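You operate a simulated robot arm through the tools that you are given. There is no shell and no other tool.

You are at the controls of a simulated robot arm. One attempt, no reset.

TASK
Put things in order on the top of the wooden bench. At the end: the pink brush stands where the white wiping pad stood; the teal box of clips stands where the orange jack pad stood; the white wiping pad stands on top of the white mirror cover; the orange jack pad stands where the pink brush stood; whatever was shut is shut again. Leave all else as you found it, and nothing knocked over.

It is judged by the outcome, as a careful person would: the job done as asked, and still so three seconds after it is handed in. It fails if anything else is knocked over, pushed out of place, dropped, spilled or broken. A push-on lid holds only when it is set on centred and level and pressed home; a screw cap is set on level and turned clockwise until tight.

THE ROBOT
A 7-joint arm with a two-finger parallel gripper, fixed in place. Base frame: the origin is at the foot of the arm, x ahead of it, y to its left, z up; the work surface is at about z = 0. Lengths are in m, angles in degrees, forces in N, time in s.
With the tool pointing down near the work surface it reaches from about 0.24 to 0.62 m from the base axis. Its first joint turns from -66.0 to 66.0 degrees. Payload 2.6 kg.
The tool frame sits at the grasp point between the pads (the TCP): z along the fingers, y along the line on which they close. The tips reach 0.03 m beyond it. The gripper opens to 0.094 m. The fingers are 0.028 m wide and 0.01 m thick; the gripper's body (0.05 by 0.096 m) begins 0.055 m behind the TCP.
Orientation is that of the tool frame in the base frame, as a unit quaternion [x, y, z, w]. With the fingers straight down and closing along the base's y, the tool's x points along the base's -x, its y along +y and its z along -z.

THE INTERFACE
- The arm moves only by the tool arm_command. Its argument "series" is a list of rows, each an object (a shift or turn left out is 0, a gripper value left out holds the last) with "linear": the shift along the base's x, y, z in m, a list of three; "turn": the turn, a rotation vector about the base's x, y, z in degrees, a list of three; "fingers": the opening, from 0 (shut) to 1 (fully open). In form: [{"linear": [x, y, z], "turn": [ax, ay, az], "fingers": fingers}, ...]. A call has 1 to 20 rows; each row shifts and turns the commanded pose from where the row before left it. Rows are played at 5 a second. More than 0.05 m and 8.6 degrees between two rows, or a gripper value outside its range, and nothing of the call is played. Where a pose cannot be reached the arm comes as near as it can. A force on the tool above 40 N (or 10 N above the force at the start of the call, whichever is more), or a blocked arm, ends the call early, and 0.2 s more pass. Each finger travels about 0.072 m/s and halts on what it meets, pressing with about 38 N; the grip force reading is that of the motor and also rises with nothing between the fingers. The clock runs only during rows and for 0.2 s after the last one: add rows that do not move to give the fingers time. The reply holds the time, the measured pose of the TCP, the force on the tool along the base axes, the opening and the grip force, in the units named above and with some noise, with the torque about the TCP (base axes, N m) and any sound that the robot's microphone picked up.
- Cameras (640 x 400 px; columns grow to the right, rows downward): "scene" is fixed at [0.0505, 0.4608, 0.5437]; the picture's right is [-0.50, -0.86, 0.00], its down [-0.64, 0.37, -0.67] and it looks along [0.58, -0.34, -0.74] (base axes); focal length 342 px, centre (320, 200). "wrist" rides on the gripper at [0.076, 0.014, -0.102] in the tool frame; the picture's right is [-0.18, 0.98, 0.00], its down [-0.75, -0.14, -0.64] and it looks along [-0.63, -0.12, 0.77] (tool axes); focal length 243 px, centre (320, 200). There is no depth. A picture from a camera that has moved, and an enlarged one, comes with that camera's place and axes in the base frame and with its lens.
- camera(camera): a new picture of that camera. The clock stands still meanwhile.
- zoom(camera, box): a new picture of the part [left, top, right, bottom] of that camera's present view, enlarged. The clock stands still meanwhile.
- finish_job(): hands the job in; it is judged then, once.

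Places have to be worked out from the pictures, the camera data and where the tool is seen. Open the gripper and draw the arm clear of the work before you hand the job in, unless the task says otherwise.

The tools are called after "Request:" as a command line: name --argument value ..., lists and objects as JSON in quotes. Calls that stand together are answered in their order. arm_command: Moves the arm, as the interface text tells. Its arguments: {"type":"object","properties":{"series":{"type":"array"}},"required":["series"]} The other tools are called the same way: camera (camera) takes a picture; zoom (camera, box) takes an enlarged picture of a part of a camera's view; finish_job () hands the job in.

At the start:

```text
clock: 0.0
ee_pos: [0.3404, 0.2899, 0.2618]
orientation: [0.0, 1.0, 0.0, 0.0]
force: [0.7, -0.5, 0.1]
wrist_torque: [0.0, -0.02, 0.01]
opening: 0.0941
grasp_force: 0.0
```

scene: 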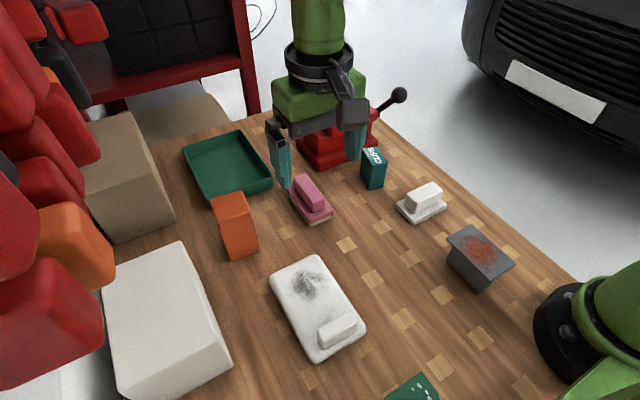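
wrist: 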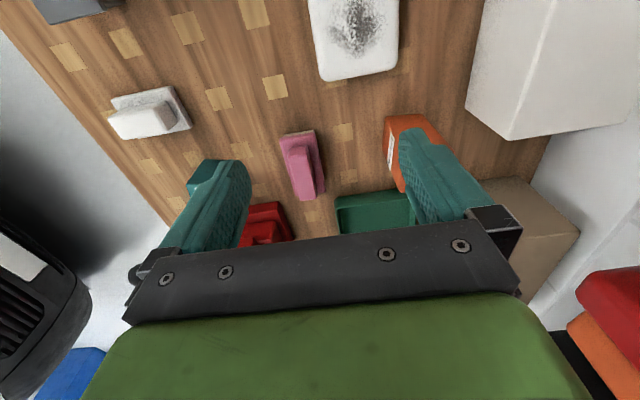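

I'll begin by looking closely at the bench: the scene view and enlarged parts, to identify each object before moving.

Request:
zoom --camera "scene" --box '[180, 120, 400, 260]'

Request:
zoom --camera "scene" --box '[340, 130, 540, 300]'

Request:
zoom --camera "scene" --box '[240, 230, 460, 400]'

Request:
zoom --camera "wrist" --box '[80, 60, 460, 260]'

```text
2.86 times, centred on (290, 190) of scene
camera zoom: at [0.0505, 0.4608, 0.5437], right [-0.5, -0.86, 0.0], down [-0.64, 0.37, -0.67], along [0.58, -0.34, -0.74], focal length 976 px, centre (406, 229)
```

zoom: 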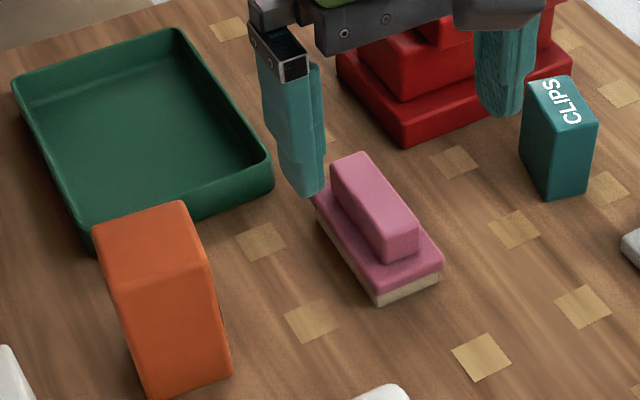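

```text
2.35 times, centred on (440, 215) of scene
camera zoom: at [0.0505, 0.4608, 0.5437], right [-0.5, -0.86, 0.0], down [-0.64, 0.37, -0.67], along [0.58, -0.34, -0.74], focal length 804 px, centre (38, 165)
```

zoom: 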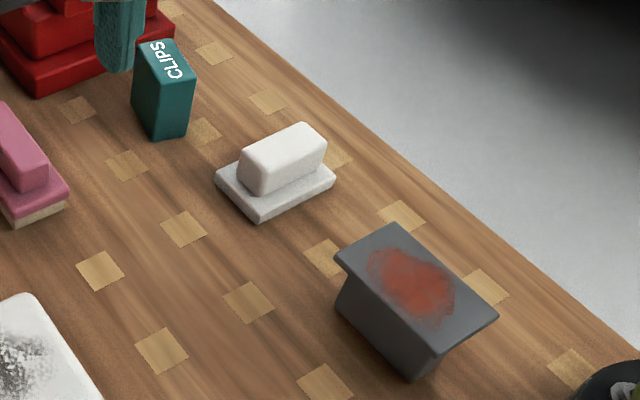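

```text
2.35 times, centred on (350, 315) of scene
camera zoom: at [0.0505, 0.4608, 0.5437], right [-0.5, -0.86, 0.0], down [-0.64, 0.37, -0.67], along [0.58, -0.34, -0.74], focal length 804 px, centre (249, -71)
```

zoom: 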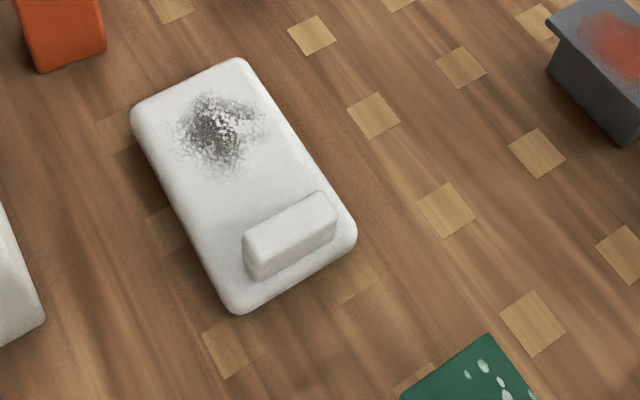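

```text
1.68 times, centred on (270, 160) of wrist
camera zoom: at [0.2644, 0.3052, 0.3643], right [0.18, 0.98, 0.0], down [0.75, -0.14, 0.64], along [0.63, -0.12, -0.77], focal length 409 px, centre (404, 267)
```

zoom: 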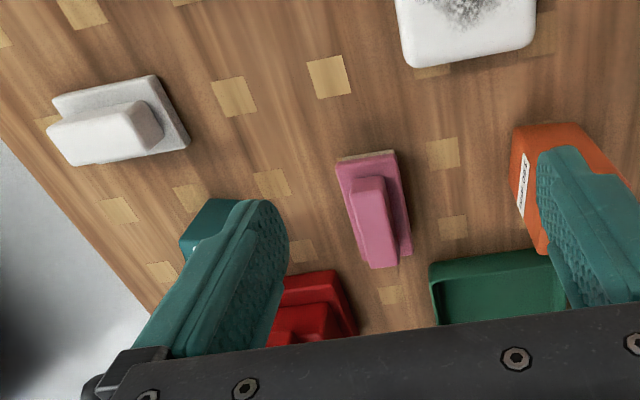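

The small white pad with a handle looks like the wiping pad, at about (0.352, 0.039). The smudged slab looks like the mirror cover, at about (0.27, 0.34). The brush is near (0.47, 0.24), the clips near (0.47, 0.08) and the tall orange block near (0.455, 0.40). I'll move at height over to the pad to see it from the wrist, which also uncovers the rest for the scene camera.

Request:
arm_command --series '[{"linear": [0, -0.04, 0], "fingers": 1}, {"linear": [0, -0.042, 0]}, {"linear": [0, -0.042, 0]}, {"linear": [0, -0.042, 0]}, {"linear": [0, -0.042, 0]}, {"linear": [0, -0.042, 0]}, {}, {}]'

```text
clock: 1.8
ee_pos: [0.3402, 0.0408, 0.2609]
orientation: [0.0, 1.0, 0.0, -0.001]
force: [-0.2, 0.1, 0.3]
wrist_torque: [0.0, 0.02, 0.0]
opening: 0.0939
grasp_force: 0.0
```

The arm arrived at (0.340, 0.041, 0.261) as commanded. Next I take fresh pictures from both cameras with the bench less hidden.

Request:
camera --camera "scene"

Request:
camera --camera "wrist"

Request:
zoom --camera "scene" --box '[170, 110, 360, 270]'

Request:
zoom --camera "wrist" --box '[200, 80, 460, 240]'

```text
taken
```

scene: 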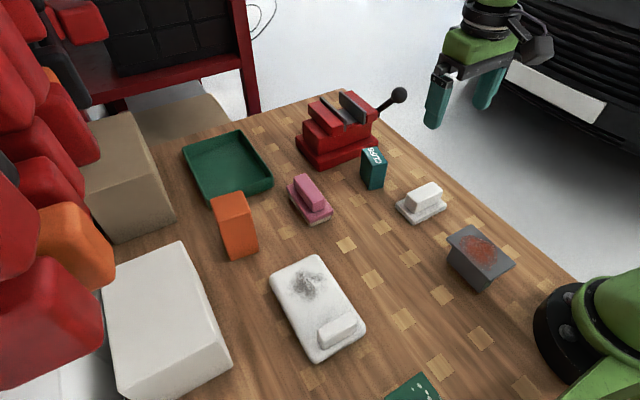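

```text
taken
camera wrist: at [0.2638, 0.0548, 0.3644], right [0.18, 0.98, 0.0], down [0.75, -0.14, 0.64], along [0.63, -0.12, -0.77], focal length 243 px, centre (320, 200)
```

wrist: 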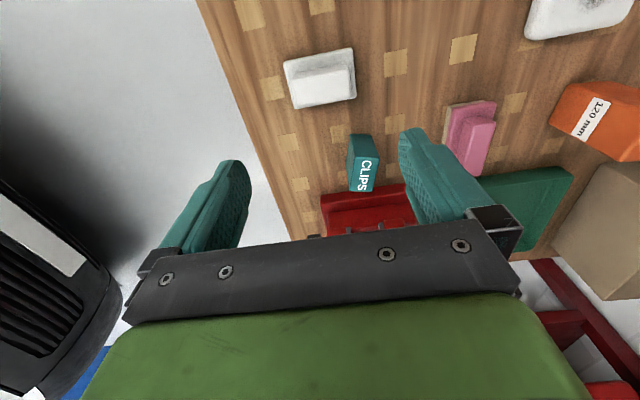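

```text
2.50 times, centred on (265, 190) of scene
camera zoom: at [0.0505, 0.4608, 0.5437], right [-0.5, -0.86, 0.0], down [-0.64, 0.37, -0.67], along [0.58, -0.34, -0.74], focal length 854 px, centre (458, 225)
```

zoom: 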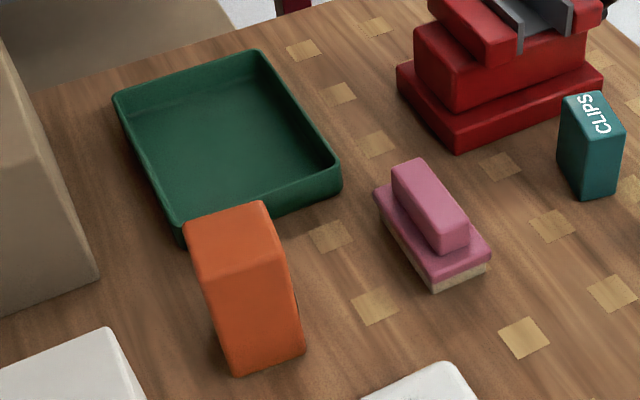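

```text
2.46 times, centred on (330, 160) of wrist
camera zoom: at [0.2638, 0.0548, 0.3644], right [0.18, 0.98, 0.0], down [0.75, -0.14, 0.64], along [0.63, -0.12, -0.77], focal length 597 px, centre (295, 298)
```

zoom: 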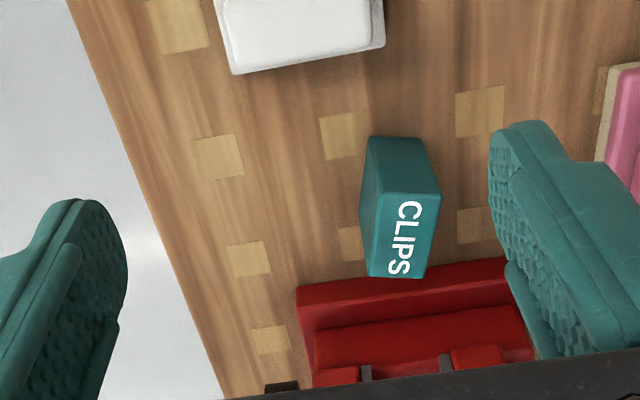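

The label on the orange block reads "120 mm", and it is the only orange item on the bench, so it is the jack pad. Both views put the wiping pad's centre near (0.350, 0.040). I'll go lower over it and look again to pin down its handle.

Request:
arm_command --series '[{"linear": [0.01, 0, -0.04]}, {"linear": [0, 0, -0.04]}, {"linear": [0, 0, -0.03]}, {}]'

Request:
camera --camera "wrist"

Request:
zoom --camera "scene" --box '[350, 130, 530, 300]'

```text
clock: 2.8
ee_pos: [0.3519, 0.0403, 0.1516]
orientation: [-0.001, 1.0, 0.0, 0.0]
force: [0.6, -0.4, -0.3]
wrist_torque: [0.02, 0.0, -0.03]
opening: 0.094
grasp_force: 0.0
```

```text
taken
camera wrist: at [0.275, 0.0547, 0.2541], right [0.18, 0.98, 0.0], down [0.75, -0.14, 0.64], along [0.63, -0.12, -0.77], focal length 243 px, centre (320, 200)
```

wrist: 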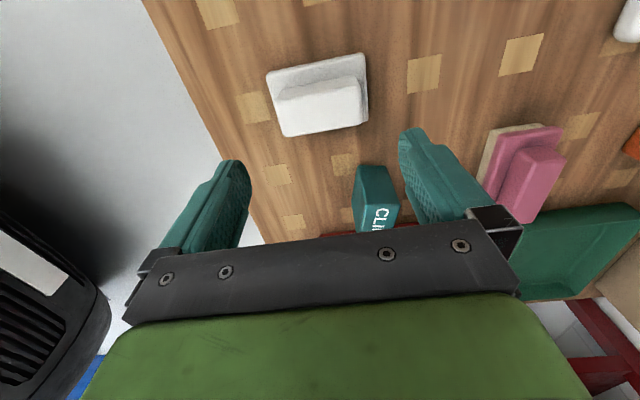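

```text
2.35 times, centred on (440, 215) of scene
camera zoom: at [0.0505, 0.4608, 0.5437], right [-0.5, -0.86, 0.0], down [-0.64, 0.37, -0.67], along [0.58, -0.34, -0.74], focal length 804 px, centre (38, 165)
```

zoom: 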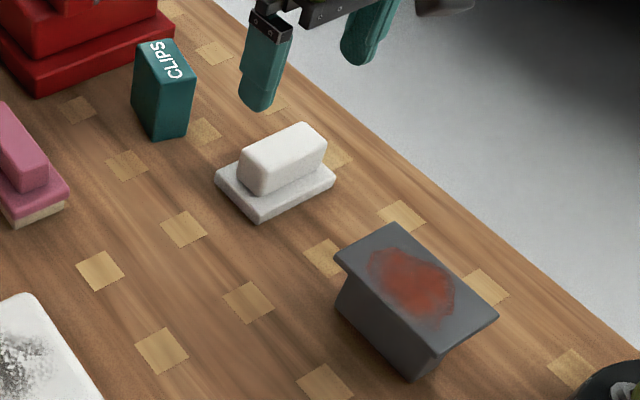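

Measured from this view, the pad's base spans x 0.319–0.379 and y -0.004–0.085, so its centre is (0.349, 0.041) with no rotation. I'll zoom in to measure the handle size and height before gripping.

Request:
zoom --camera "scene" --box '[388, 170, 458, 230]'

Request:
zoom --camera "wrist" --box '[240, 30, 400, 150]'

```text
6.67 times, centred on (423, 200) of scene
camera zoom: at [0.0505, 0.4608, 0.5437], right [-0.5, -0.86, 0.0], down [-0.64, 0.37, -0.67], along [0.58, -0.34, -0.74], focal length 2278 px, centre (-367, 200)
```

zoom: 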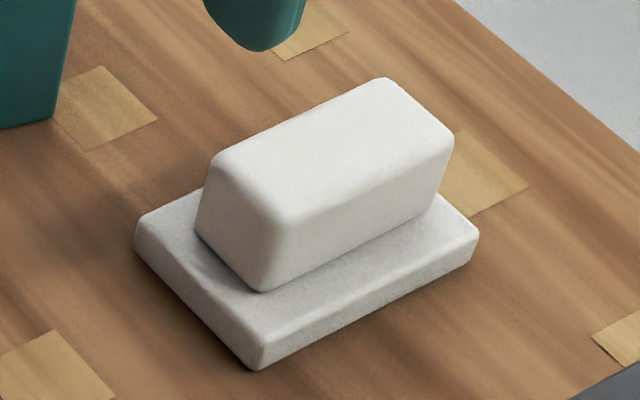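

```text
3.33 times, centred on (320, 90) of wrist
camera zoom: at [0.275, 0.0547, 0.2541], right [0.18, 0.98, 0.0], down [0.75, -0.14, 0.64], along [0.63, -0.12, -0.77], focal length 809 px, centre (320, 567)
```

zoom: 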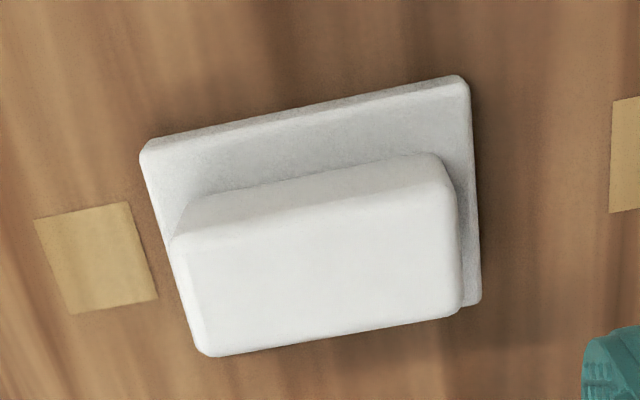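

The handle measures about 0.028 by 0.068 m, with its top near z 0.047 and the base plate's top near 0.014. I'll descend with the fingers closing along y over the handle's ends, tips at about z 0.02, and grip.

Request:
arm_command --series '[{"linear": [0, 0, -0.035]}, {"linear": [0, 0, -0.035]}, {"linear": [0, 0, -0.02]}, {"linear": [0, 0, -0.011]}, {}, {}]'

Request:
zoom --camera "scene" --box '[370, 130, 490, 240]'

Request:
camera --camera "wrist"

```text
clock: 4.2
ee_pos: [0.35, 0.0395, 0.0494]
orientation: [0.0, 1.0, 0.0, 0.0]
force: [0.0, 0.8, 0.7]
wrist_torque: [0.03, -0.02, -0.05]
opening: 0.0942
grasp_force: 0.1
```

```text
3.64 times, centred on (430, 185) of scene
camera zoom: at [0.0505, 0.4608, 0.5437], right [-0.5, -0.86, 0.0], down [-0.64, 0.37, -0.67], along [0.58, -0.34, -0.74], focal length 1243 px, centre (-80, 254)
```

zoom: 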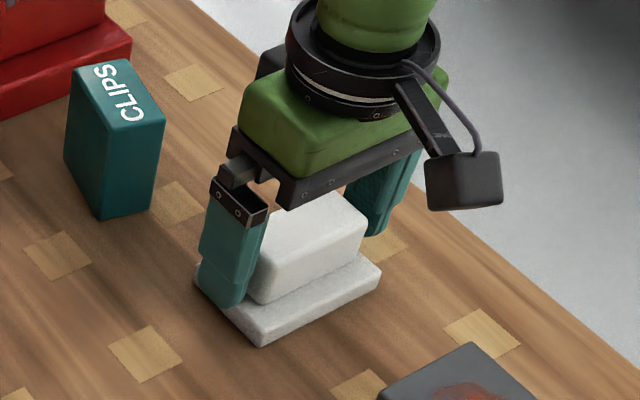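

```text
taken
camera wrist: at [0.2737, 0.055, 0.1529], right [0.18, 0.98, 0.0], down [0.75, -0.14, 0.64], along [0.63, -0.12, -0.77], focal length 243 px, centre (320, 200)
```

wrist: 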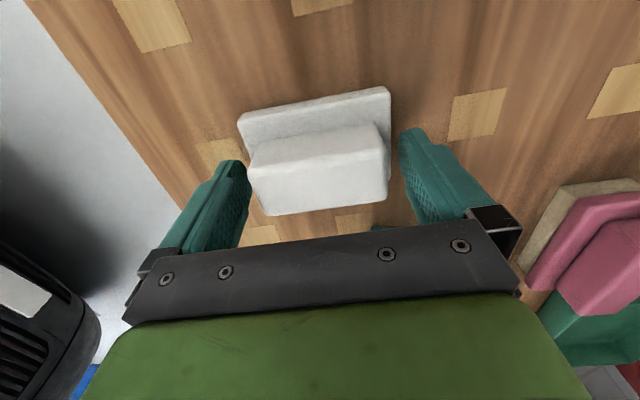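

The fingers straddle the handle cleanly and there was no contact force on the way down. I close the grip and then lift straight up.

Request:
arm_command --series '[{"fingers": 0.6}, {"fingers": 0.6}, {"fingers": 0.6}, {"fingers": 0.6}, {"fingers": 0.6}]'

```text
clock: 5.4
ee_pos: [0.3498, 0.0395, 0.0493]
orientation: [0.0, 1.0, 0.001, 0.001]
force: [-0.2, 0.0, -0.3]
wrist_torque: [0.05, 0.03, 0.03]
opening: 0.0753
grasp_force: 37.8
```

The grip holds at 0.0753 m opening with 38 N, so the handle is a little longer than I judged. I'll lift the pad gently and look.

Request:
arm_command --series '[{"linear": [0, 0, 0.01]}, {"linear": [0, 0, 0.03]}, {"linear": [0, 0, 0.04]}, {"linear": [0, 0, 0.04]}, {"linear": [0, 0, 0.03]}, {}]'

Request:
camera --camera "wrist"

Request:
camera --camera "scene"

```text
clock: 6.8
ee_pos: [0.3519, 0.0386, 0.1998]
orientation: [0.0, 1.0, 0.0, 0.0]
force: [-0.1, -0.1, -0.5]
wrist_torque: [0.0, -0.01, -0.01]
opening: 0.0755
grasp_force: 38.6
```

```text
taken
camera wrist: at [0.2746, 0.054, 0.3028], right [0.18, 0.98, 0.0], down [0.75, -0.14, 0.64], along [0.63, -0.12, -0.77], focal length 243 px, centre (320, 200)
```

wrist: 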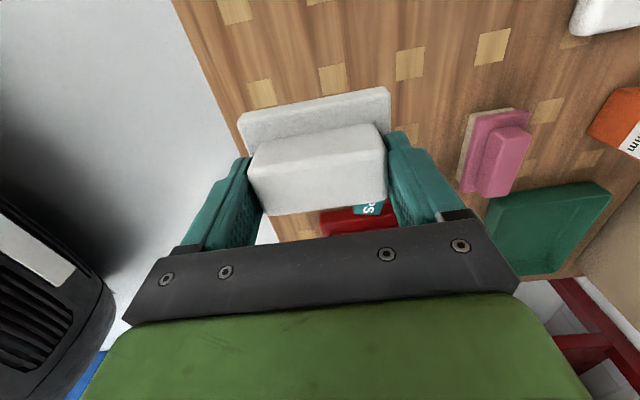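

```text
taken
```

scene: 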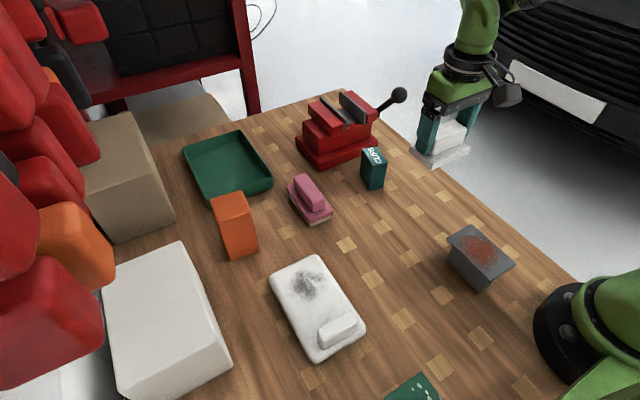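

The pad hangs level in the grip and nothing else moved. I'll zoom in on the mirror cover to measure the free flat area beside its raised bar.

Request:
zoom --camera "scene" --box '[258, 244, 378, 374]'

Request:
zoom --camera "scene" --box '[300, 300, 380, 370]'

```text
3.08 times, centred on (318, 309) of scene
camera zoom: at [0.0505, 0.4608, 0.5437], right [-0.5, -0.86, 0.0], down [-0.64, 0.37, -0.67], along [0.58, -0.34, -0.74], focal length 1052 px, centre (326, -135)
```

zoom: 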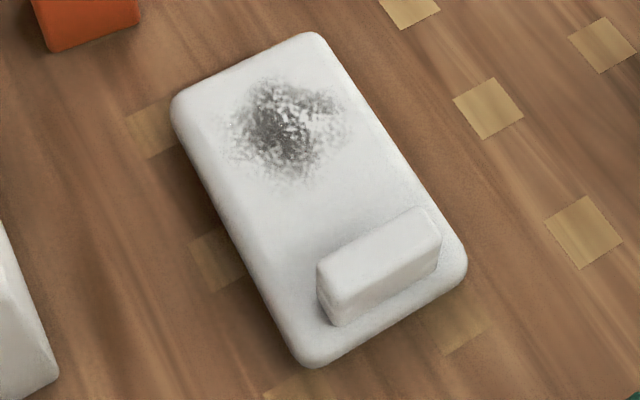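

```text
5.71 times, centred on (340, 335) of scene
camera zoom: at [0.0505, 0.4608, 0.5437], right [-0.5, -0.86, 0.0], down [-0.64, 0.37, -0.67], along [0.58, -0.34, -0.74], focal length 1953 px, centre (206, -571)
```

zoom: 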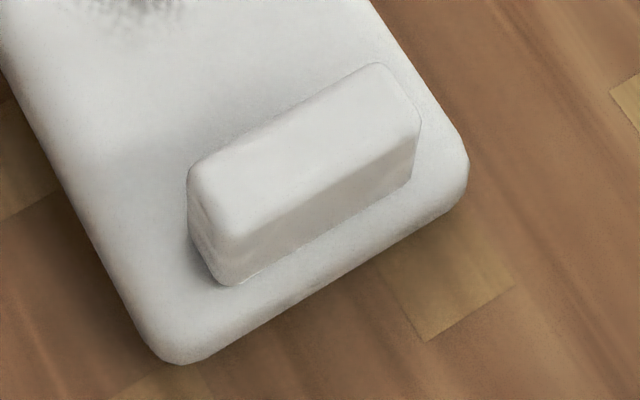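

The cover spans x 0.193–0.355 and y 0.287–0.388, with its bar at x 0.198–0.221, so the flat free area centres near (0.285, 0.338). I carry the pad there at height.

Request:
arm_command --series '[{"linear": [-0.004, 0.02, 0]}, {"linear": [-0.0075, 0.03, 0]}, {"linear": [-0.0075, 0.035, 0]}, {"linear": [-0.0075, 0.035, 0]}, {"linear": [-0.0075, 0.035, 0]}, {"linear": [-0.0075, 0.035, 0]}, {"linear": [-0.0075, 0.035, 0]}, {"linear": [-0.0075, 0.035, 0]}, {"linear": [-0.0075, 0.028, 0]}, {"linear": [0, 0.01, 0]}, {}, {}]'

Request:
camera --camera "wrist"

Request:
camera --camera "scene"

```text
clock: 9.4
ee_pos: [0.2874, 0.3385, 0.2001]
orientation: [0.001, 1.0, 0.0, 0.0]
force: [0.8, 0.3, -0.4]
wrist_torque: [0.03, 0.0, -0.01]
opening: 0.0755
grasp_force: 37.8
```

```text
taken
camera wrist: at [0.2107, 0.3527, 0.3035], right [0.18, 0.98, 0.0], down [0.75, -0.14, 0.64], along [0.63, -0.12, -0.77], focal length 243 px, centre (320, 200)
```

wrist: 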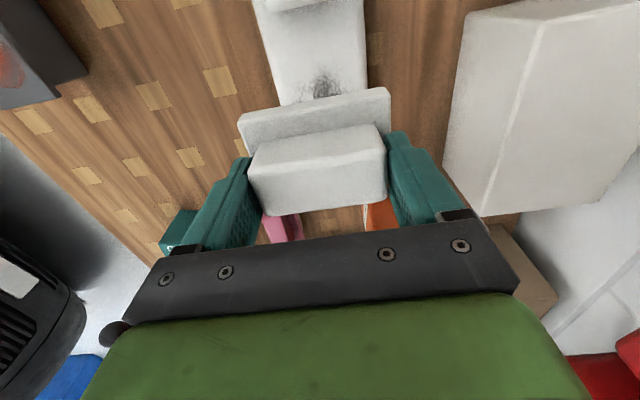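

```text
taken
```

scene: 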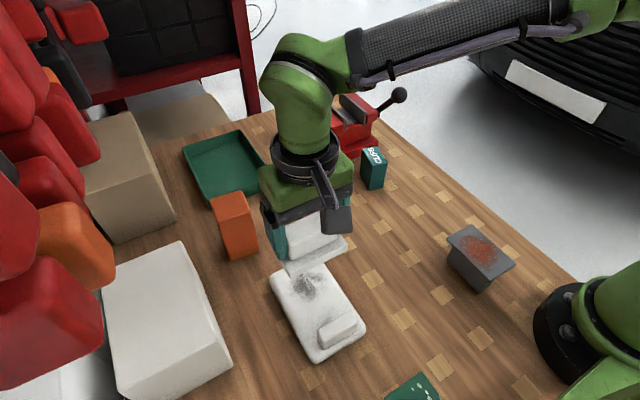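

The pad hovers over the cover's free area, clear of the bar. I lower to about 3 cm above it and check once more.

Request:
arm_command --series '[{"linear": [0, 0, -0.04]}, {"linear": [0, 0, -0.04]}, {"linear": [0, 0, -0.02]}, {}, {}]'

Request:
zoom --camera "scene" --box '[240, 200, 400, 370]'

Request:
zoom --camera "wrist" --box '[200, 0, 440, 220]'

```text
clock: 10.6
ee_pos: [0.288, 0.3395, 0.1008]
orientation: [-0.001, 1.0, 0.0, 0.0]
force: [-1.1, 1.0, -0.6]
wrist_torque: [0.01, -0.02, -0.02]
opening: 0.0756
grasp_force: 38.2
```

```text
2.35 times, centred on (320, 285) of scene
camera zoom: at [0.0505, 0.4608, 0.5437], right [-0.5, -0.86, 0.0], down [-0.64, 0.37, -0.67], along [0.58, -0.34, -0.74], focal length 804 px, centre (320, 0)
```

zoom: 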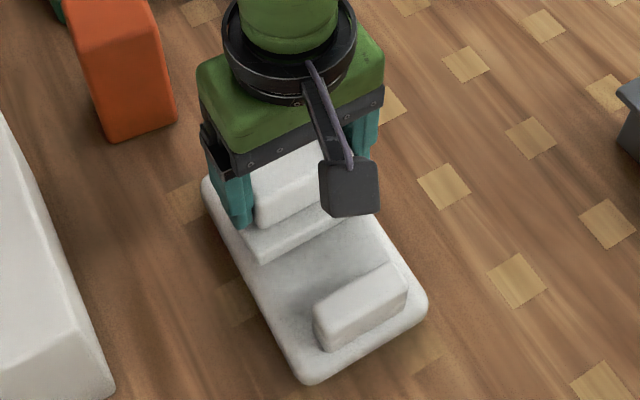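

```text
1.82 times, centred on (320, 110) of wrist
camera zoom: at [0.2101, 0.3539, 0.2033], right [0.18, 0.98, 0.0], down [0.75, -0.14, 0.64], along [0.63, -0.12, -0.77], focal length 441 px, centre (320, 364)
```

zoom: 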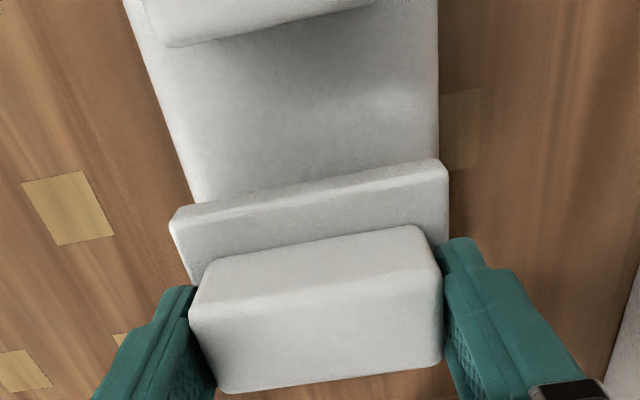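

The pad lines up over the cover with clearance to the bar. I lower in small steps and watch the force for first contact.

Request:
arm_command --series '[{"linear": [0, 0, -0.012]}, {"linear": [0, 0, -0.008]}, {"linear": [0, 0, -0.004]}, {}]'

Request:
zoom --camera "scene" --box '[270, 240, 370, 330]'

```text
clock: 11.6
ee_pos: [0.2878, 0.339, 0.0785]
orientation: [0.002, 1.0, 0.003, 0.002]
force: [-5.4, -8.0, 36.9]
wrist_torque: [-0.14, 0.17, -0.03]
opening: 0.0758
grasp_force: 37.9
```

```text
4.44 times, centred on (320, 285) of scene
camera zoom: at [0.0504, 0.4607, 0.5438], right [-0.5, -0.86, 0.0], down [-0.64, 0.37, -0.67], along [0.58, -0.34, -0.74], focal length 1519 px, centre (320, -178)
```

zoom: 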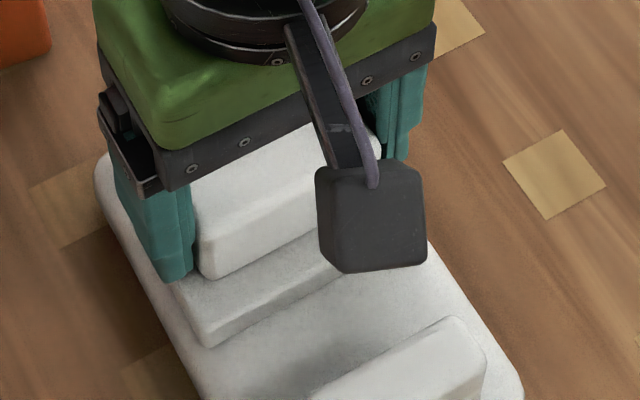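

The pad touched the cover at TCP z 0.0785 with 37 N, so the cover's top is at about z 0.028. I ease up slightly to relieve the pressure before releasing.

Request:
arm_command --series '[{"linear": [0, 0, 0.0012]}, {}]'

```text
clock: 12.2
ee_pos: [0.2894, 0.3392, 0.079]
orientation: [-0.001, 1.0, 0.002, 0.002]
force: [3.2, 1.3, 26.3]
wrist_torque: [0.25, -0.15, -0.05]
opening: 0.0754
grasp_force: 38.4
```

The force has dropped to 26 N and is still pressing, so I ease up a little more.

Request:
arm_command --series '[{"linear": [0, 0, 0.001]}, {"linear": [0, 0, 0.0008]}, {}]'

```text
clock: 13.0
ee_pos: [0.288, 0.3384, 0.0792]
orientation: [0.0, 1.0, 0.0, 0.001]
force: [1.0, 3.5, 12.6]
wrist_torque: [0.63, -0.37, 0.0]
opening: 0.0755
grasp_force: 38.2
```

About 12 N remains, acting at one corner, so the pad is within a millimetre of flat. I open the fingers gently to let it settle.

Request:
arm_command --series '[{"fingers": 0.86}, {"fingers": 0.92}, {"fingers": 1.0}, {}, {}]'

Request:
camera --camera "wrist"

Request:
zoom --camera "scene" --box '[250, 220, 390, 370]'

```text
clock: 14.2
ee_pos: [0.2886, 0.3381, 0.0791]
orientation: [0.0, 1.0, 0.0, -0.001]
force: [-1.3, -0.1, 0.6]
wrist_torque: [-0.01, 0.0, -0.01]
opening: 0.094
grasp_force: 0.2
```

```text
taken
camera wrist: at [0.2106, 0.3533, 0.1822], right [0.18, 0.98, 0.0], down [0.75, -0.14, 0.64], along [0.63, -0.12, -0.77], focal length 243 px, centre (320, 200)
```

wrist: 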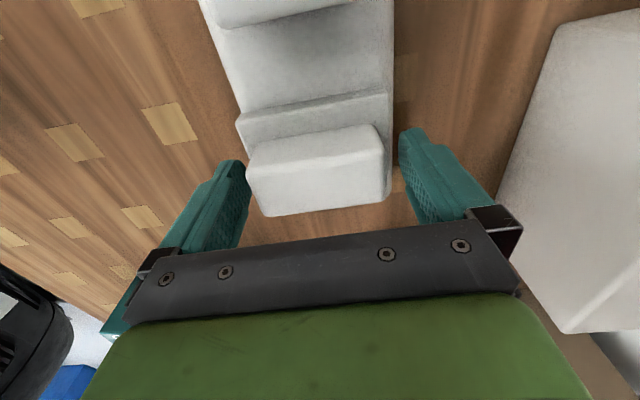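

```text
2.67 times, centred on (320, 295) of scene
camera zoom: at [0.0505, 0.4608, 0.5437], right [-0.5, -0.86, 0.0], down [-0.64, 0.37, -0.67], along [0.58, -0.34, -0.74], focal length 911 px, centre (320, -53)
```

zoom: 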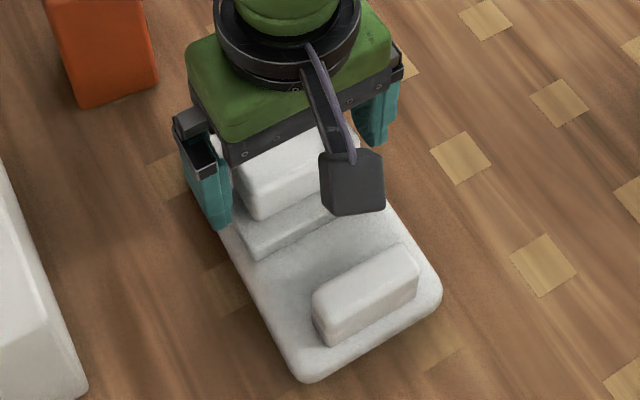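

The pad is released and rests flat on the cover. I rise straight up and check it, then go toward the brush.

Request:
arm_command --series '[{"linear": [0, 0, 0.03]}, {"linear": [0, 0, 0.04]}, {"linear": [0, 0, 0.04]}, {"linear": [0, 0, 0.03]}, {"linear": [0.035, -0.02, 0]}, {"linear": [0.04, -0.025, 0]}, {"linear": [0.04, -0.025, 0]}, {"linear": [0.04, -0.02, 0]}, {"linear": [0.028, -0.008, 0]}, {}, {}]'

Request:
camera --camera "scene"

Request:
camera --camera "wrist"

Request:
zoom --camera "wrist" --box '[220, 20, 420, 180]'

```text
clock: 16.6
ee_pos: [0.4716, 0.2399, 0.2188]
orientation: [0.0, 1.0, 0.0, 0.001]
force: [0.7, -0.7, 0.4]
wrist_torque: [-0.03, -0.02, 0.01]
opening: 0.0941
grasp_force: 0.1
```

```text
taken
```

scene: 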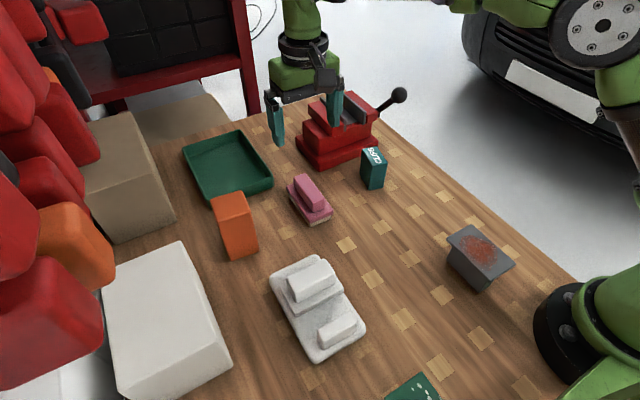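

```text
taken
camera wrist: at [0.3937, 0.2549, 0.3215], right [0.18, 0.98, 0.0], down [0.75, -0.14, 0.64], along [0.63, -0.12, -0.77], focal length 243 px, centre (320, 200)
```

wrist: 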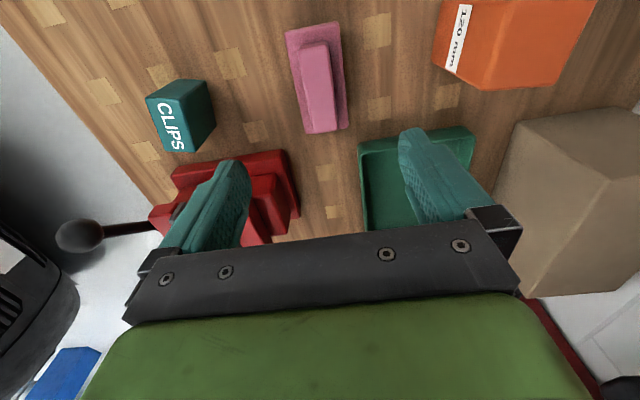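

```text
2.50 times, centred on (320, 100) of wrist
camera zoom: at [0.3937, 0.2549, 0.3215], right [0.18, 0.98, 0.0], down [0.75, -0.14, 0.64], along [0.63, -0.12, -0.77], focal length 606 px, centre (320, 450)
```

zoom: 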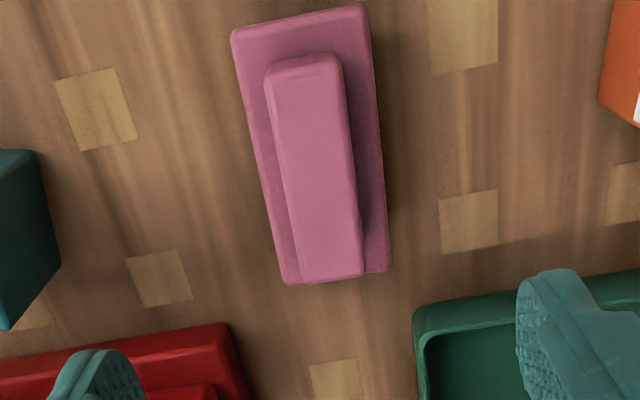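

The wiping pad stands flat on the mirror cover. Now I zoom in on the brush for its handle height and its yaw.

Request:
zoom --camera "scene" --box '[275, 160, 345, 232]'

Request:
zoom --camera "scene" --box '[250, 240, 380, 370]'

```text
5.56 times, centred on (310, 196) of scene
camera zoom: at [0.0505, 0.4608, 0.5437], right [-0.5, -0.86, 0.0], down [-0.64, 0.37, -0.67], along [0.58, -0.34, -0.74], focal length 1898 px, centre (376, 222)
```

zoom: 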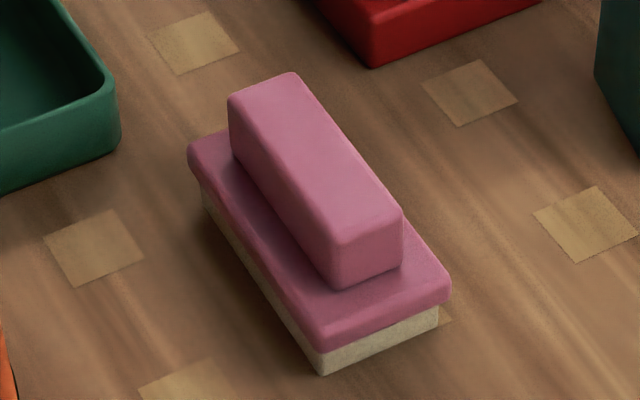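

```text
3.08 times, centred on (315, 305) of scene
camera zoom: at [0.0505, 0.4608, 0.5437], right [-0.5, -0.86, 0.0], down [-0.64, 0.37, -0.67], along [0.58, -0.34, -0.74], focal length 1052 px, centre (335, -123)
```

zoom: 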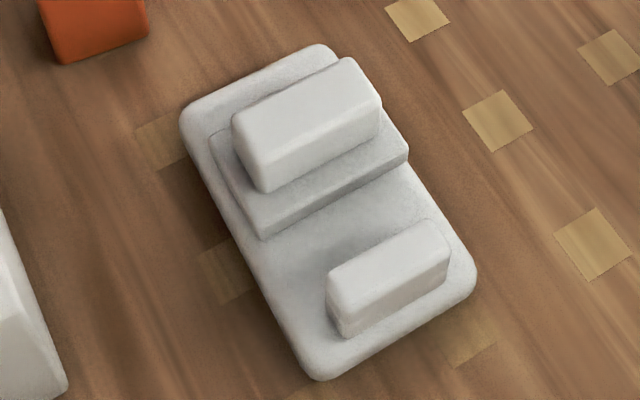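

The brush's base centre is at (0.470, 0.241) with no rotation. Its handle is 0.026 m wide and spans z 0.027–0.055. I descend with the tips to about z 0.032 and check before closing.

Request:
arm_command --series '[{"linear": [0, 0.001, -0.04]}, {"linear": [0, 0, -0.04]}, {"linear": [0, 0, -0.04]}, {"linear": [0, 0, -0.025]}, {"linear": [0, 0, -0.012]}, {}, {}]'

Request:
camera --camera "wrist"

Request:
zoom --camera "scene" --box '[260, 130, 370, 240]'

```text
clock: 18.2
ee_pos: [0.4701, 0.2422, 0.0624]
orientation: [0.0, 1.0, 0.001, 0.0]
force: [0.1, 0.9, -0.9]
wrist_torque: [0.01, 0.02, -0.01]
opening: 0.094
grasp_force: 0.0
```

```text
taken
camera wrist: at [0.3931, 0.2562, 0.1653], right [0.18, 0.98, 0.0], down [0.75, -0.14, 0.64], along [0.63, -0.12, -0.77], focal length 243 px, centre (320, 200)
```

wrist: 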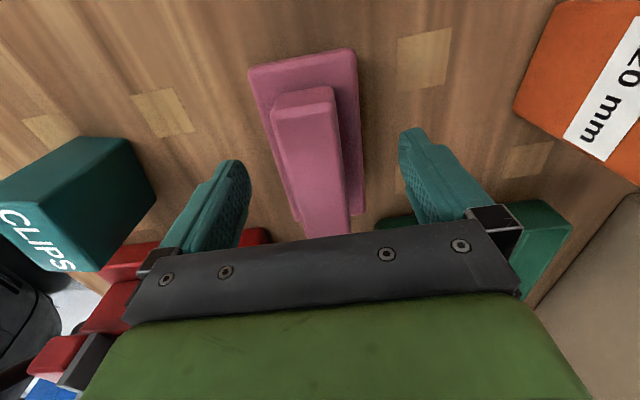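

```text
3.64 times, centred on (315, 185) of scene
camera zoom: at [0.0505, 0.4608, 0.5437], right [-0.5, -0.86, 0.0], down [-0.64, 0.37, -0.67], along [0.58, -0.34, -0.74], focal length 1243 px, centre (338, 254)
```

zoom: 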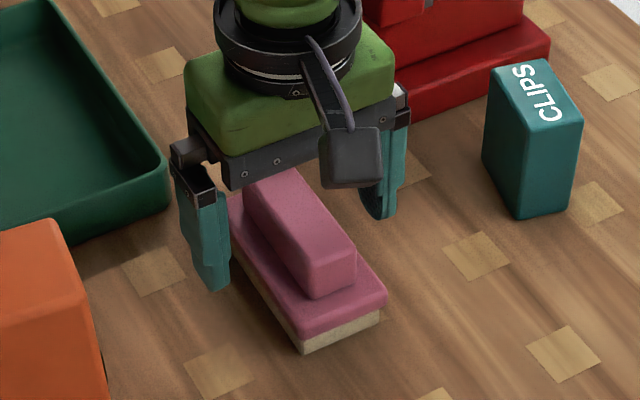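

The fingers are clear on both sides of the brush handle. I close on it.

Request:
arm_command --series '[{"fingers": 0.15}, {}, {}, {}, {}, {}]'

```text
clock: 19.6
ee_pos: [0.4705, 0.2418, 0.0628]
orientation: [0.0, 1.0, 0.0, 0.0]
force: [-0.4, 0.0, 1.7]
wrist_torque: [-0.12, 0.02, -0.06]
opening: 0.0337
grasp_force: 38.7
```

The grip holds the brush at 0.0337 m with 38.7 N. I lift it straight up and check that it hangs level.

Request:
arm_command --series '[{"linear": [0, 0, 0.01]}, {"linear": [0, 0, 0.03]}, {"linear": [0, 0, 0.04]}, {"linear": [0, 0, 0.04]}, {"linear": [0, 0, 0.02]}, {}]'

Request:
camera --camera "wrist"

Request:
camera --camera "scene"

```text
clock: 21.0
ee_pos: [0.4694, 0.2402, 0.202]
orientation: [0.0, 1.0, 0.0, 0.001]
force: [0.6, 0.2, -1.5]
wrist_torque: [0.03, -0.02, -0.02]
opening: 0.034
grasp_force: 37.9
```

```text
taken
camera wrist: at [0.3934, 0.2555, 0.3059], right [0.18, 0.98, 0.0], down [0.75, -0.14, 0.64], along [0.63, -0.12, -0.77], focal length 243 px, centre (320, 200)
```

wrist: 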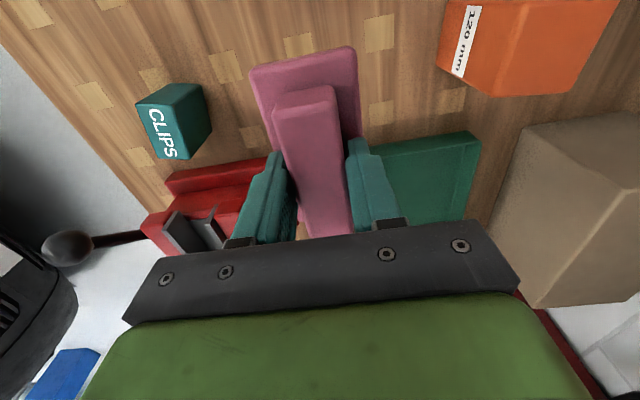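

```text
taken
```

scene: 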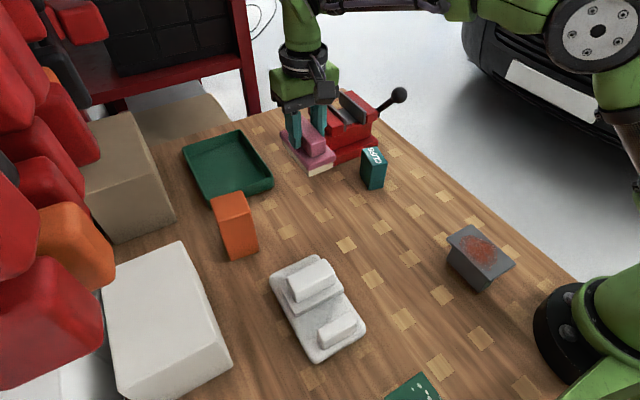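

The brush hangs level and is clear of everything. I carry it to over the pad's old place at (0.350, 0.040).

Request:
arm_command --series '[{"linear": [-0.012, -0.012, 0]}, {"linear": [-0.018, -0.024, 0]}, {"linear": [-0.018, -0.028, 0]}, {"linear": [-0.018, -0.03, 0]}, {"linear": [-0.018, -0.03, 0]}, {"linear": [-0.018, -0.03, 0]}, {"linear": [-0.012, -0.028, 0]}, {"linear": [-0.0054, -0.018, 0]}, {}, {}]'

Request:
camera --camera "scene"

```text
clock: 23.2
ee_pos: [0.35, 0.0403, 0.2022]
orientation: [0.0, 1.0, 0.0, 0.0]
force: [0.1, -0.3, -0.5]
wrist_torque: [0.01, -0.04, 0.01]
opening: 0.0339
grasp_force: 38.3
```

```text
taken
```

scene: 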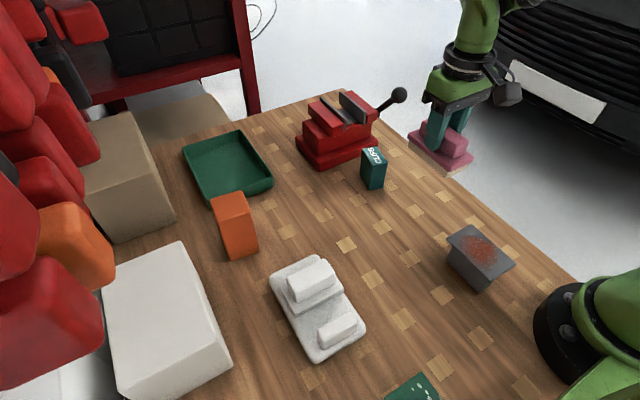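

The brush is directly above the vacated spot and level. I lower it, the last centimetre in small steps.

Request:
arm_command --series '[{"linear": [0, 0, -0.04]}, {"linear": [0, 0, -0.04]}, {"linear": [0, 0, -0.03]}, {"linear": [0, 0, -0.018]}, {"linear": [0, 0, -0.006]}, {"linear": [0, 0, -0.004]}, {}, {}]'

Request:
zoom --camera "scene" --box '[370, 130, 490, 240]'

```text
clock: 25.0
ee_pos: [0.3513, 0.0405, 0.0634]
orientation: [0.0, 1.0, 0.0, 0.0]
force: [0.3, 0.5, -1.1]
wrist_torque: [-0.05, -0.03, -0.02]
opening: 0.0339
grasp_force: 37.8
```

```text
3.64 times, centred on (430, 185) of scene
camera zoom: at [0.0505, 0.4608, 0.5437], right [-0.5, -0.86, 0.0], down [-0.64, 0.37, -0.67], along [0.58, -0.34, -0.74], focal length 1243 px, centre (-80, 254)
```

zoom: 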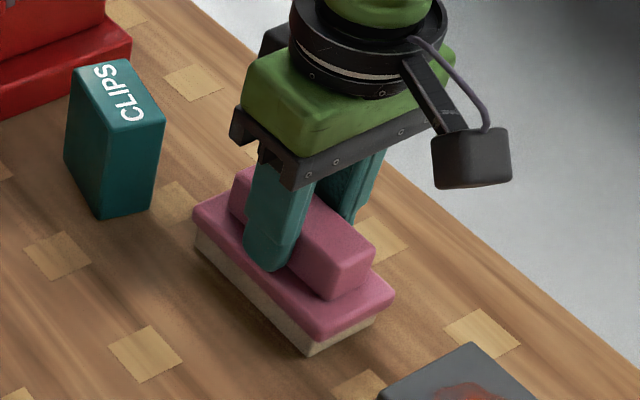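

No contact yet at z 0.063, about a millimetre or two above the bench. I lower a little more.

Request:
arm_command --series '[{"linear": [0, 0, -0.001]}, {"linear": [0, 0, -0.001]}, {}]'

```text
clock: 25.8
ee_pos: [0.3522, 0.0413, 0.0618]
orientation: [-0.001, 1.0, 0.0, 0.0]
force: [-1.7, -0.8, 5.1]
wrist_torque: [-0.07, 0.13, 0.02]
opening: 0.0338
grasp_force: 38.1
```

The bench now carries the brush, with 5 N upward, so it is down. I release it.

Request:
arm_command --series '[{"fingers": 0.45}, {"fingers": 0.6}, {"fingers": 0.8}, {"fingers": 1.0}, {}, {}]'

Request:
camera --camera "wrist"

```text
clock: 27.2
ee_pos: [0.3509, 0.0413, 0.0626]
orientation: [0.001, 1.0, 0.001, 0.0]
force: [0.7, -0.4, -0.2]
wrist_torque: [0.04, -0.02, 0.03]
opening: 0.0942
grasp_force: 0.1
```

```text
taken
camera wrist: at [0.274, 0.0563, 0.1653], right [0.18, 0.98, 0.0], down [0.75, -0.14, 0.64], along [0.63, -0.12, -0.77], focal length 243 px, centre (320, 200)
```

wrist: 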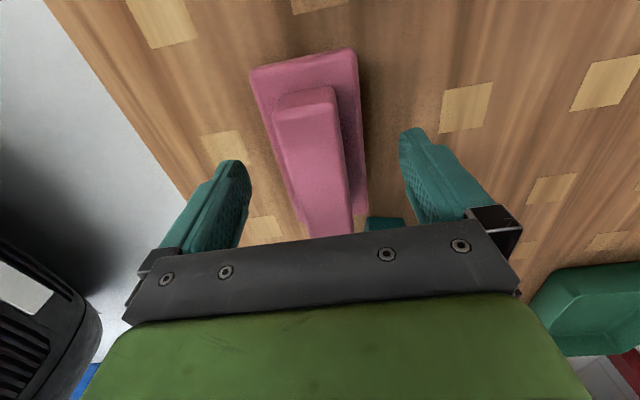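

The brush stands on the pad's old place and the fingers are free. I rise straight up and move over to the orange jack pad at safe height.

Request:
arm_command --series '[{"linear": [0, 0, 0.03]}, {"linear": [0, 0, 0.045]}, {"linear": [0, 0, 0.045]}, {"linear": [0, 0, 0.045]}, {"linear": [0, 0, 0.045]}, {"linear": [0.01, 0.04, 0]}, {"linear": [0.01, 0.045, 0]}, {"linear": [0.01, 0.045, 0]}, {"linear": [0.015, 0.045, 0]}, {"linear": [0.015, 0.045, 0]}, {"linear": [0.015, 0.045, 0]}, {"linear": [0.015, 0.045, 0]}, {"linear": [0.01, 0.03, 0]}, {"linear": [0, 0.02, 0]}, {}, {}]'

Request:
camera --camera "scene"

Request:
camera --camera "wrist"

```text
clock: 30.6
ee_pos: [0.4239, 0.3806, 0.2666]
orientation: [0.0, 1.0, 0.0, 0.0]
force: [-1.2, -0.1, 0.2]
wrist_torque: [0.02, 0.02, -0.03]
opening: 0.094
grasp_force: 0.0
out of reach, approached as far as the arm can: row 13, 14
```

```text
taken
```

scene: 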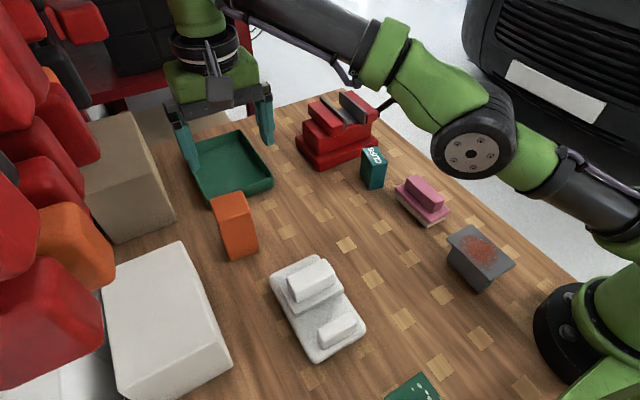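

```text
taken
camera wrist: at [0.3471, 0.3954, 0.37], right [0.18, 0.98, 0.0], down [0.75, -0.14, 0.64], along [0.63, -0.12, -0.77], focal length 243 px, centre (320, 200)
```

wrist: 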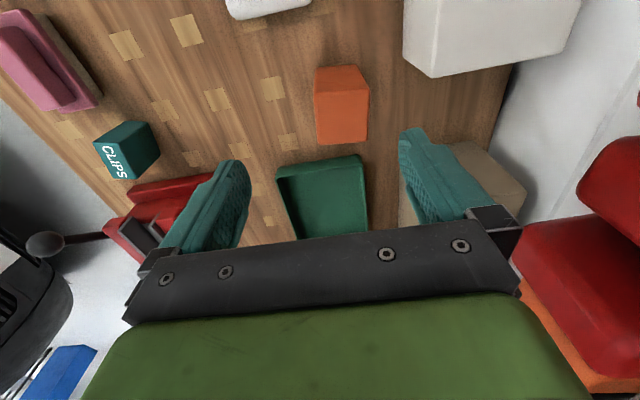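

At this height the arm stopped short near radius 0.57; reach shrinks as the tool goes up, so I must approach the jack pad lower. First I back off slightly to learn where the commanded pose now is, and zoom in to get the jack pad's pose.

Request:
arm_command --series '[{"linear": [-0.045, 0, 0]}, {}, {}]'

Request:
zoom --camera "wrist" --box '[250, 0, 450, 160]'

Request:
zoom --camera "scene" --box '[195, 175, 285, 275]'

Request:
zoom --camera "scene" --box '[350, 130, 490, 250]'

```text
clock: 31.4
ee_pos: [0.3983, 0.3979, 0.2782]
orientation: [0.0, 1.0, -0.001, -0.002]
force: [0.4, 0.3, 0.6]
wrist_torque: [-0.02, 0.02, 0.0]
opening: 0.0938
grasp_force: 0.1
out of reach, approached as far as the arm can: row 1
```

```text
2.50 times, centred on (350, 80) of wrist
camera zoom: at [0.3202, 0.4129, 0.3823], right [0.18, 0.98, 0.0], down [0.75, -0.14, 0.64], along [0.63, -0.12, -0.77], focal length 606 px, centre (245, 500)
```

zoom: 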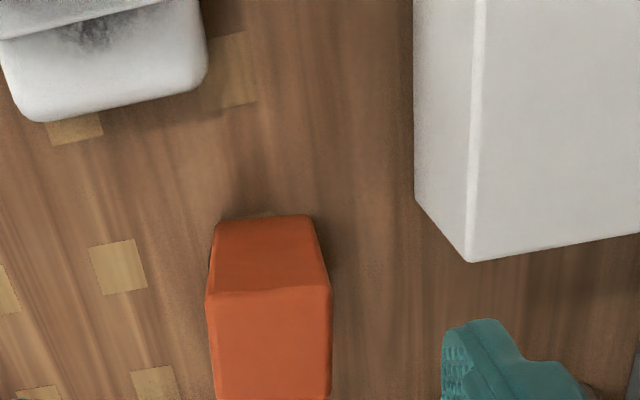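

```text
4.00 times, centred on (240, 225) of scene
camera zoom: at [0.0505, 0.4608, 0.5437], right [-0.5, -0.86, 0.0], down [-0.64, 0.37, -0.67], along [0.58, -0.34, -0.74], focal length 1367 px, centre (640, 100)
```

zoom: 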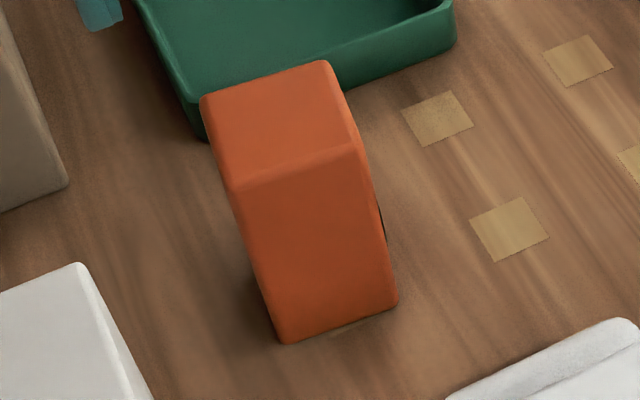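

```text
3.33 times, centred on (420, 190) of scene
camera zoom: at [0.0505, 0.4608, 0.5437], right [-0.5, -0.86, 0.0], down [-0.64, 0.37, -0.67], along [0.58, -0.34, -0.74], focal length 1139 px, centre (-13, 233)
```

zoom: 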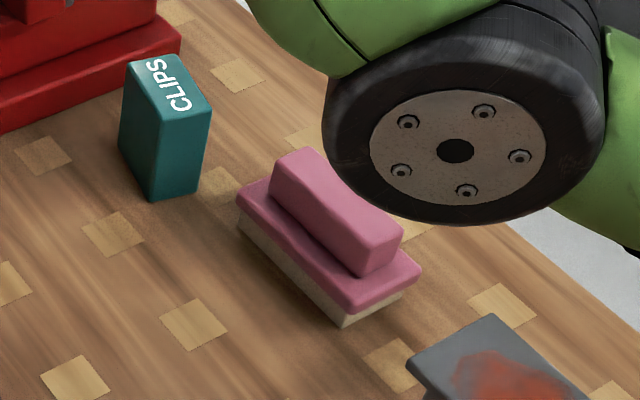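

The commanded pose appears to be kept as sent, near (0.405, 0.401, 0.263), still slightly past reach at this height. I move another 2 cm back in x to get firmly inside reach, and lower a little.

Request:
arm_command --series '[{"linear": [-0.02, 0, 0]}, {"linear": [0, 0, -0.03]}, {}, {}]'

Request:
camera --camera "wrist"

Request:
camera --camera "scene"

```text
clock: 32.4
ee_pos: [0.3931, 0.4145, 0.26]
orientation: [0.0, 1.0, -0.001, -0.002]
force: [0.1, -0.6, 0.1]
wrist_torque: [-0.01, 0.0, 0.01]
opening: 0.0941
grasp_force: 0.0
out of reach, approached as far as the arm can: row 1, 2
```

```text
taken
camera wrist: at [0.3158, 0.4296, 0.3628], right [0.18, 0.98, 0.0], down [0.75, -0.14, 0.64], along [0.63, -0.12, -0.77], focal length 243 px, centre (320, 200)
```

wrist: 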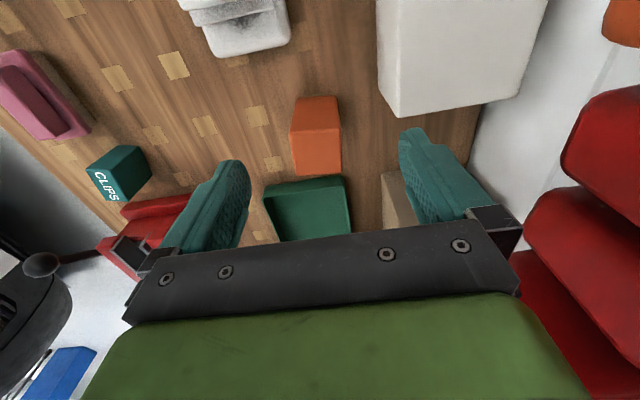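

```text
taken
```

scene: 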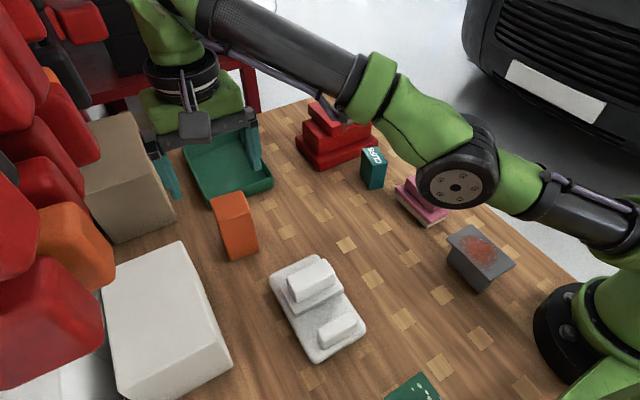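

The arm is not quite at the commanded pose: it's at (0.393, 0.415, 0.260), while I expected (0.385, 0.401, 0.243). I hold still for a moment to see whether it converges.

Request:
arm_command --series '[{}, {}, {}]'

```text
clock: 33.2
ee_pos: [0.3927, 0.4147, 0.2592]
orientation: [0.0, 1.0, -0.001, -0.001]
force: [0.3, -1.1, 0.6]
wrist_torque: [0.03, 0.02, -0.03]
opening: 0.0941
grasp_force: 0.0
```

Holding gave no out-of-reach flag and no motion, so the commanded pose was clamped to the current one. The elbow also seems to have swung low to the right. I back off toward the base to a comfortable pose and check the elbow.

Request:
arm_command --series '[{"linear": [-0.01, -0.025, 0]}, {"linear": [-0.01, -0.025, 0]}, {"linear": [-0.01, -0.025, 0]}, {"linear": [-0.01, -0.025, 0]}, {}, {}]'

Request:
camera --camera "scene"

```text
clock: 34.6
ee_pos: [0.4122, 0.3704, 0.2972]
orientation: [0.0, 1.0, -0.001, -0.001]
force: [1.1, -0.2, 0.4]
wrist_torque: [-0.01, 0.01, 0.03]
opening: 0.0941
grasp_force: 0.2
out of reach, approached as far as the arm can: row 1, 2, 3, 4
```

```text
taken
```

scene: 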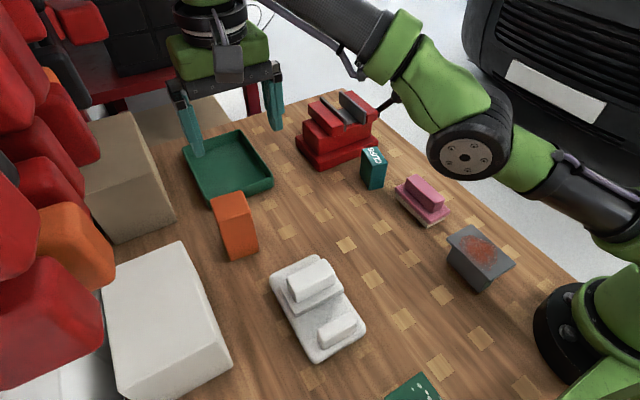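

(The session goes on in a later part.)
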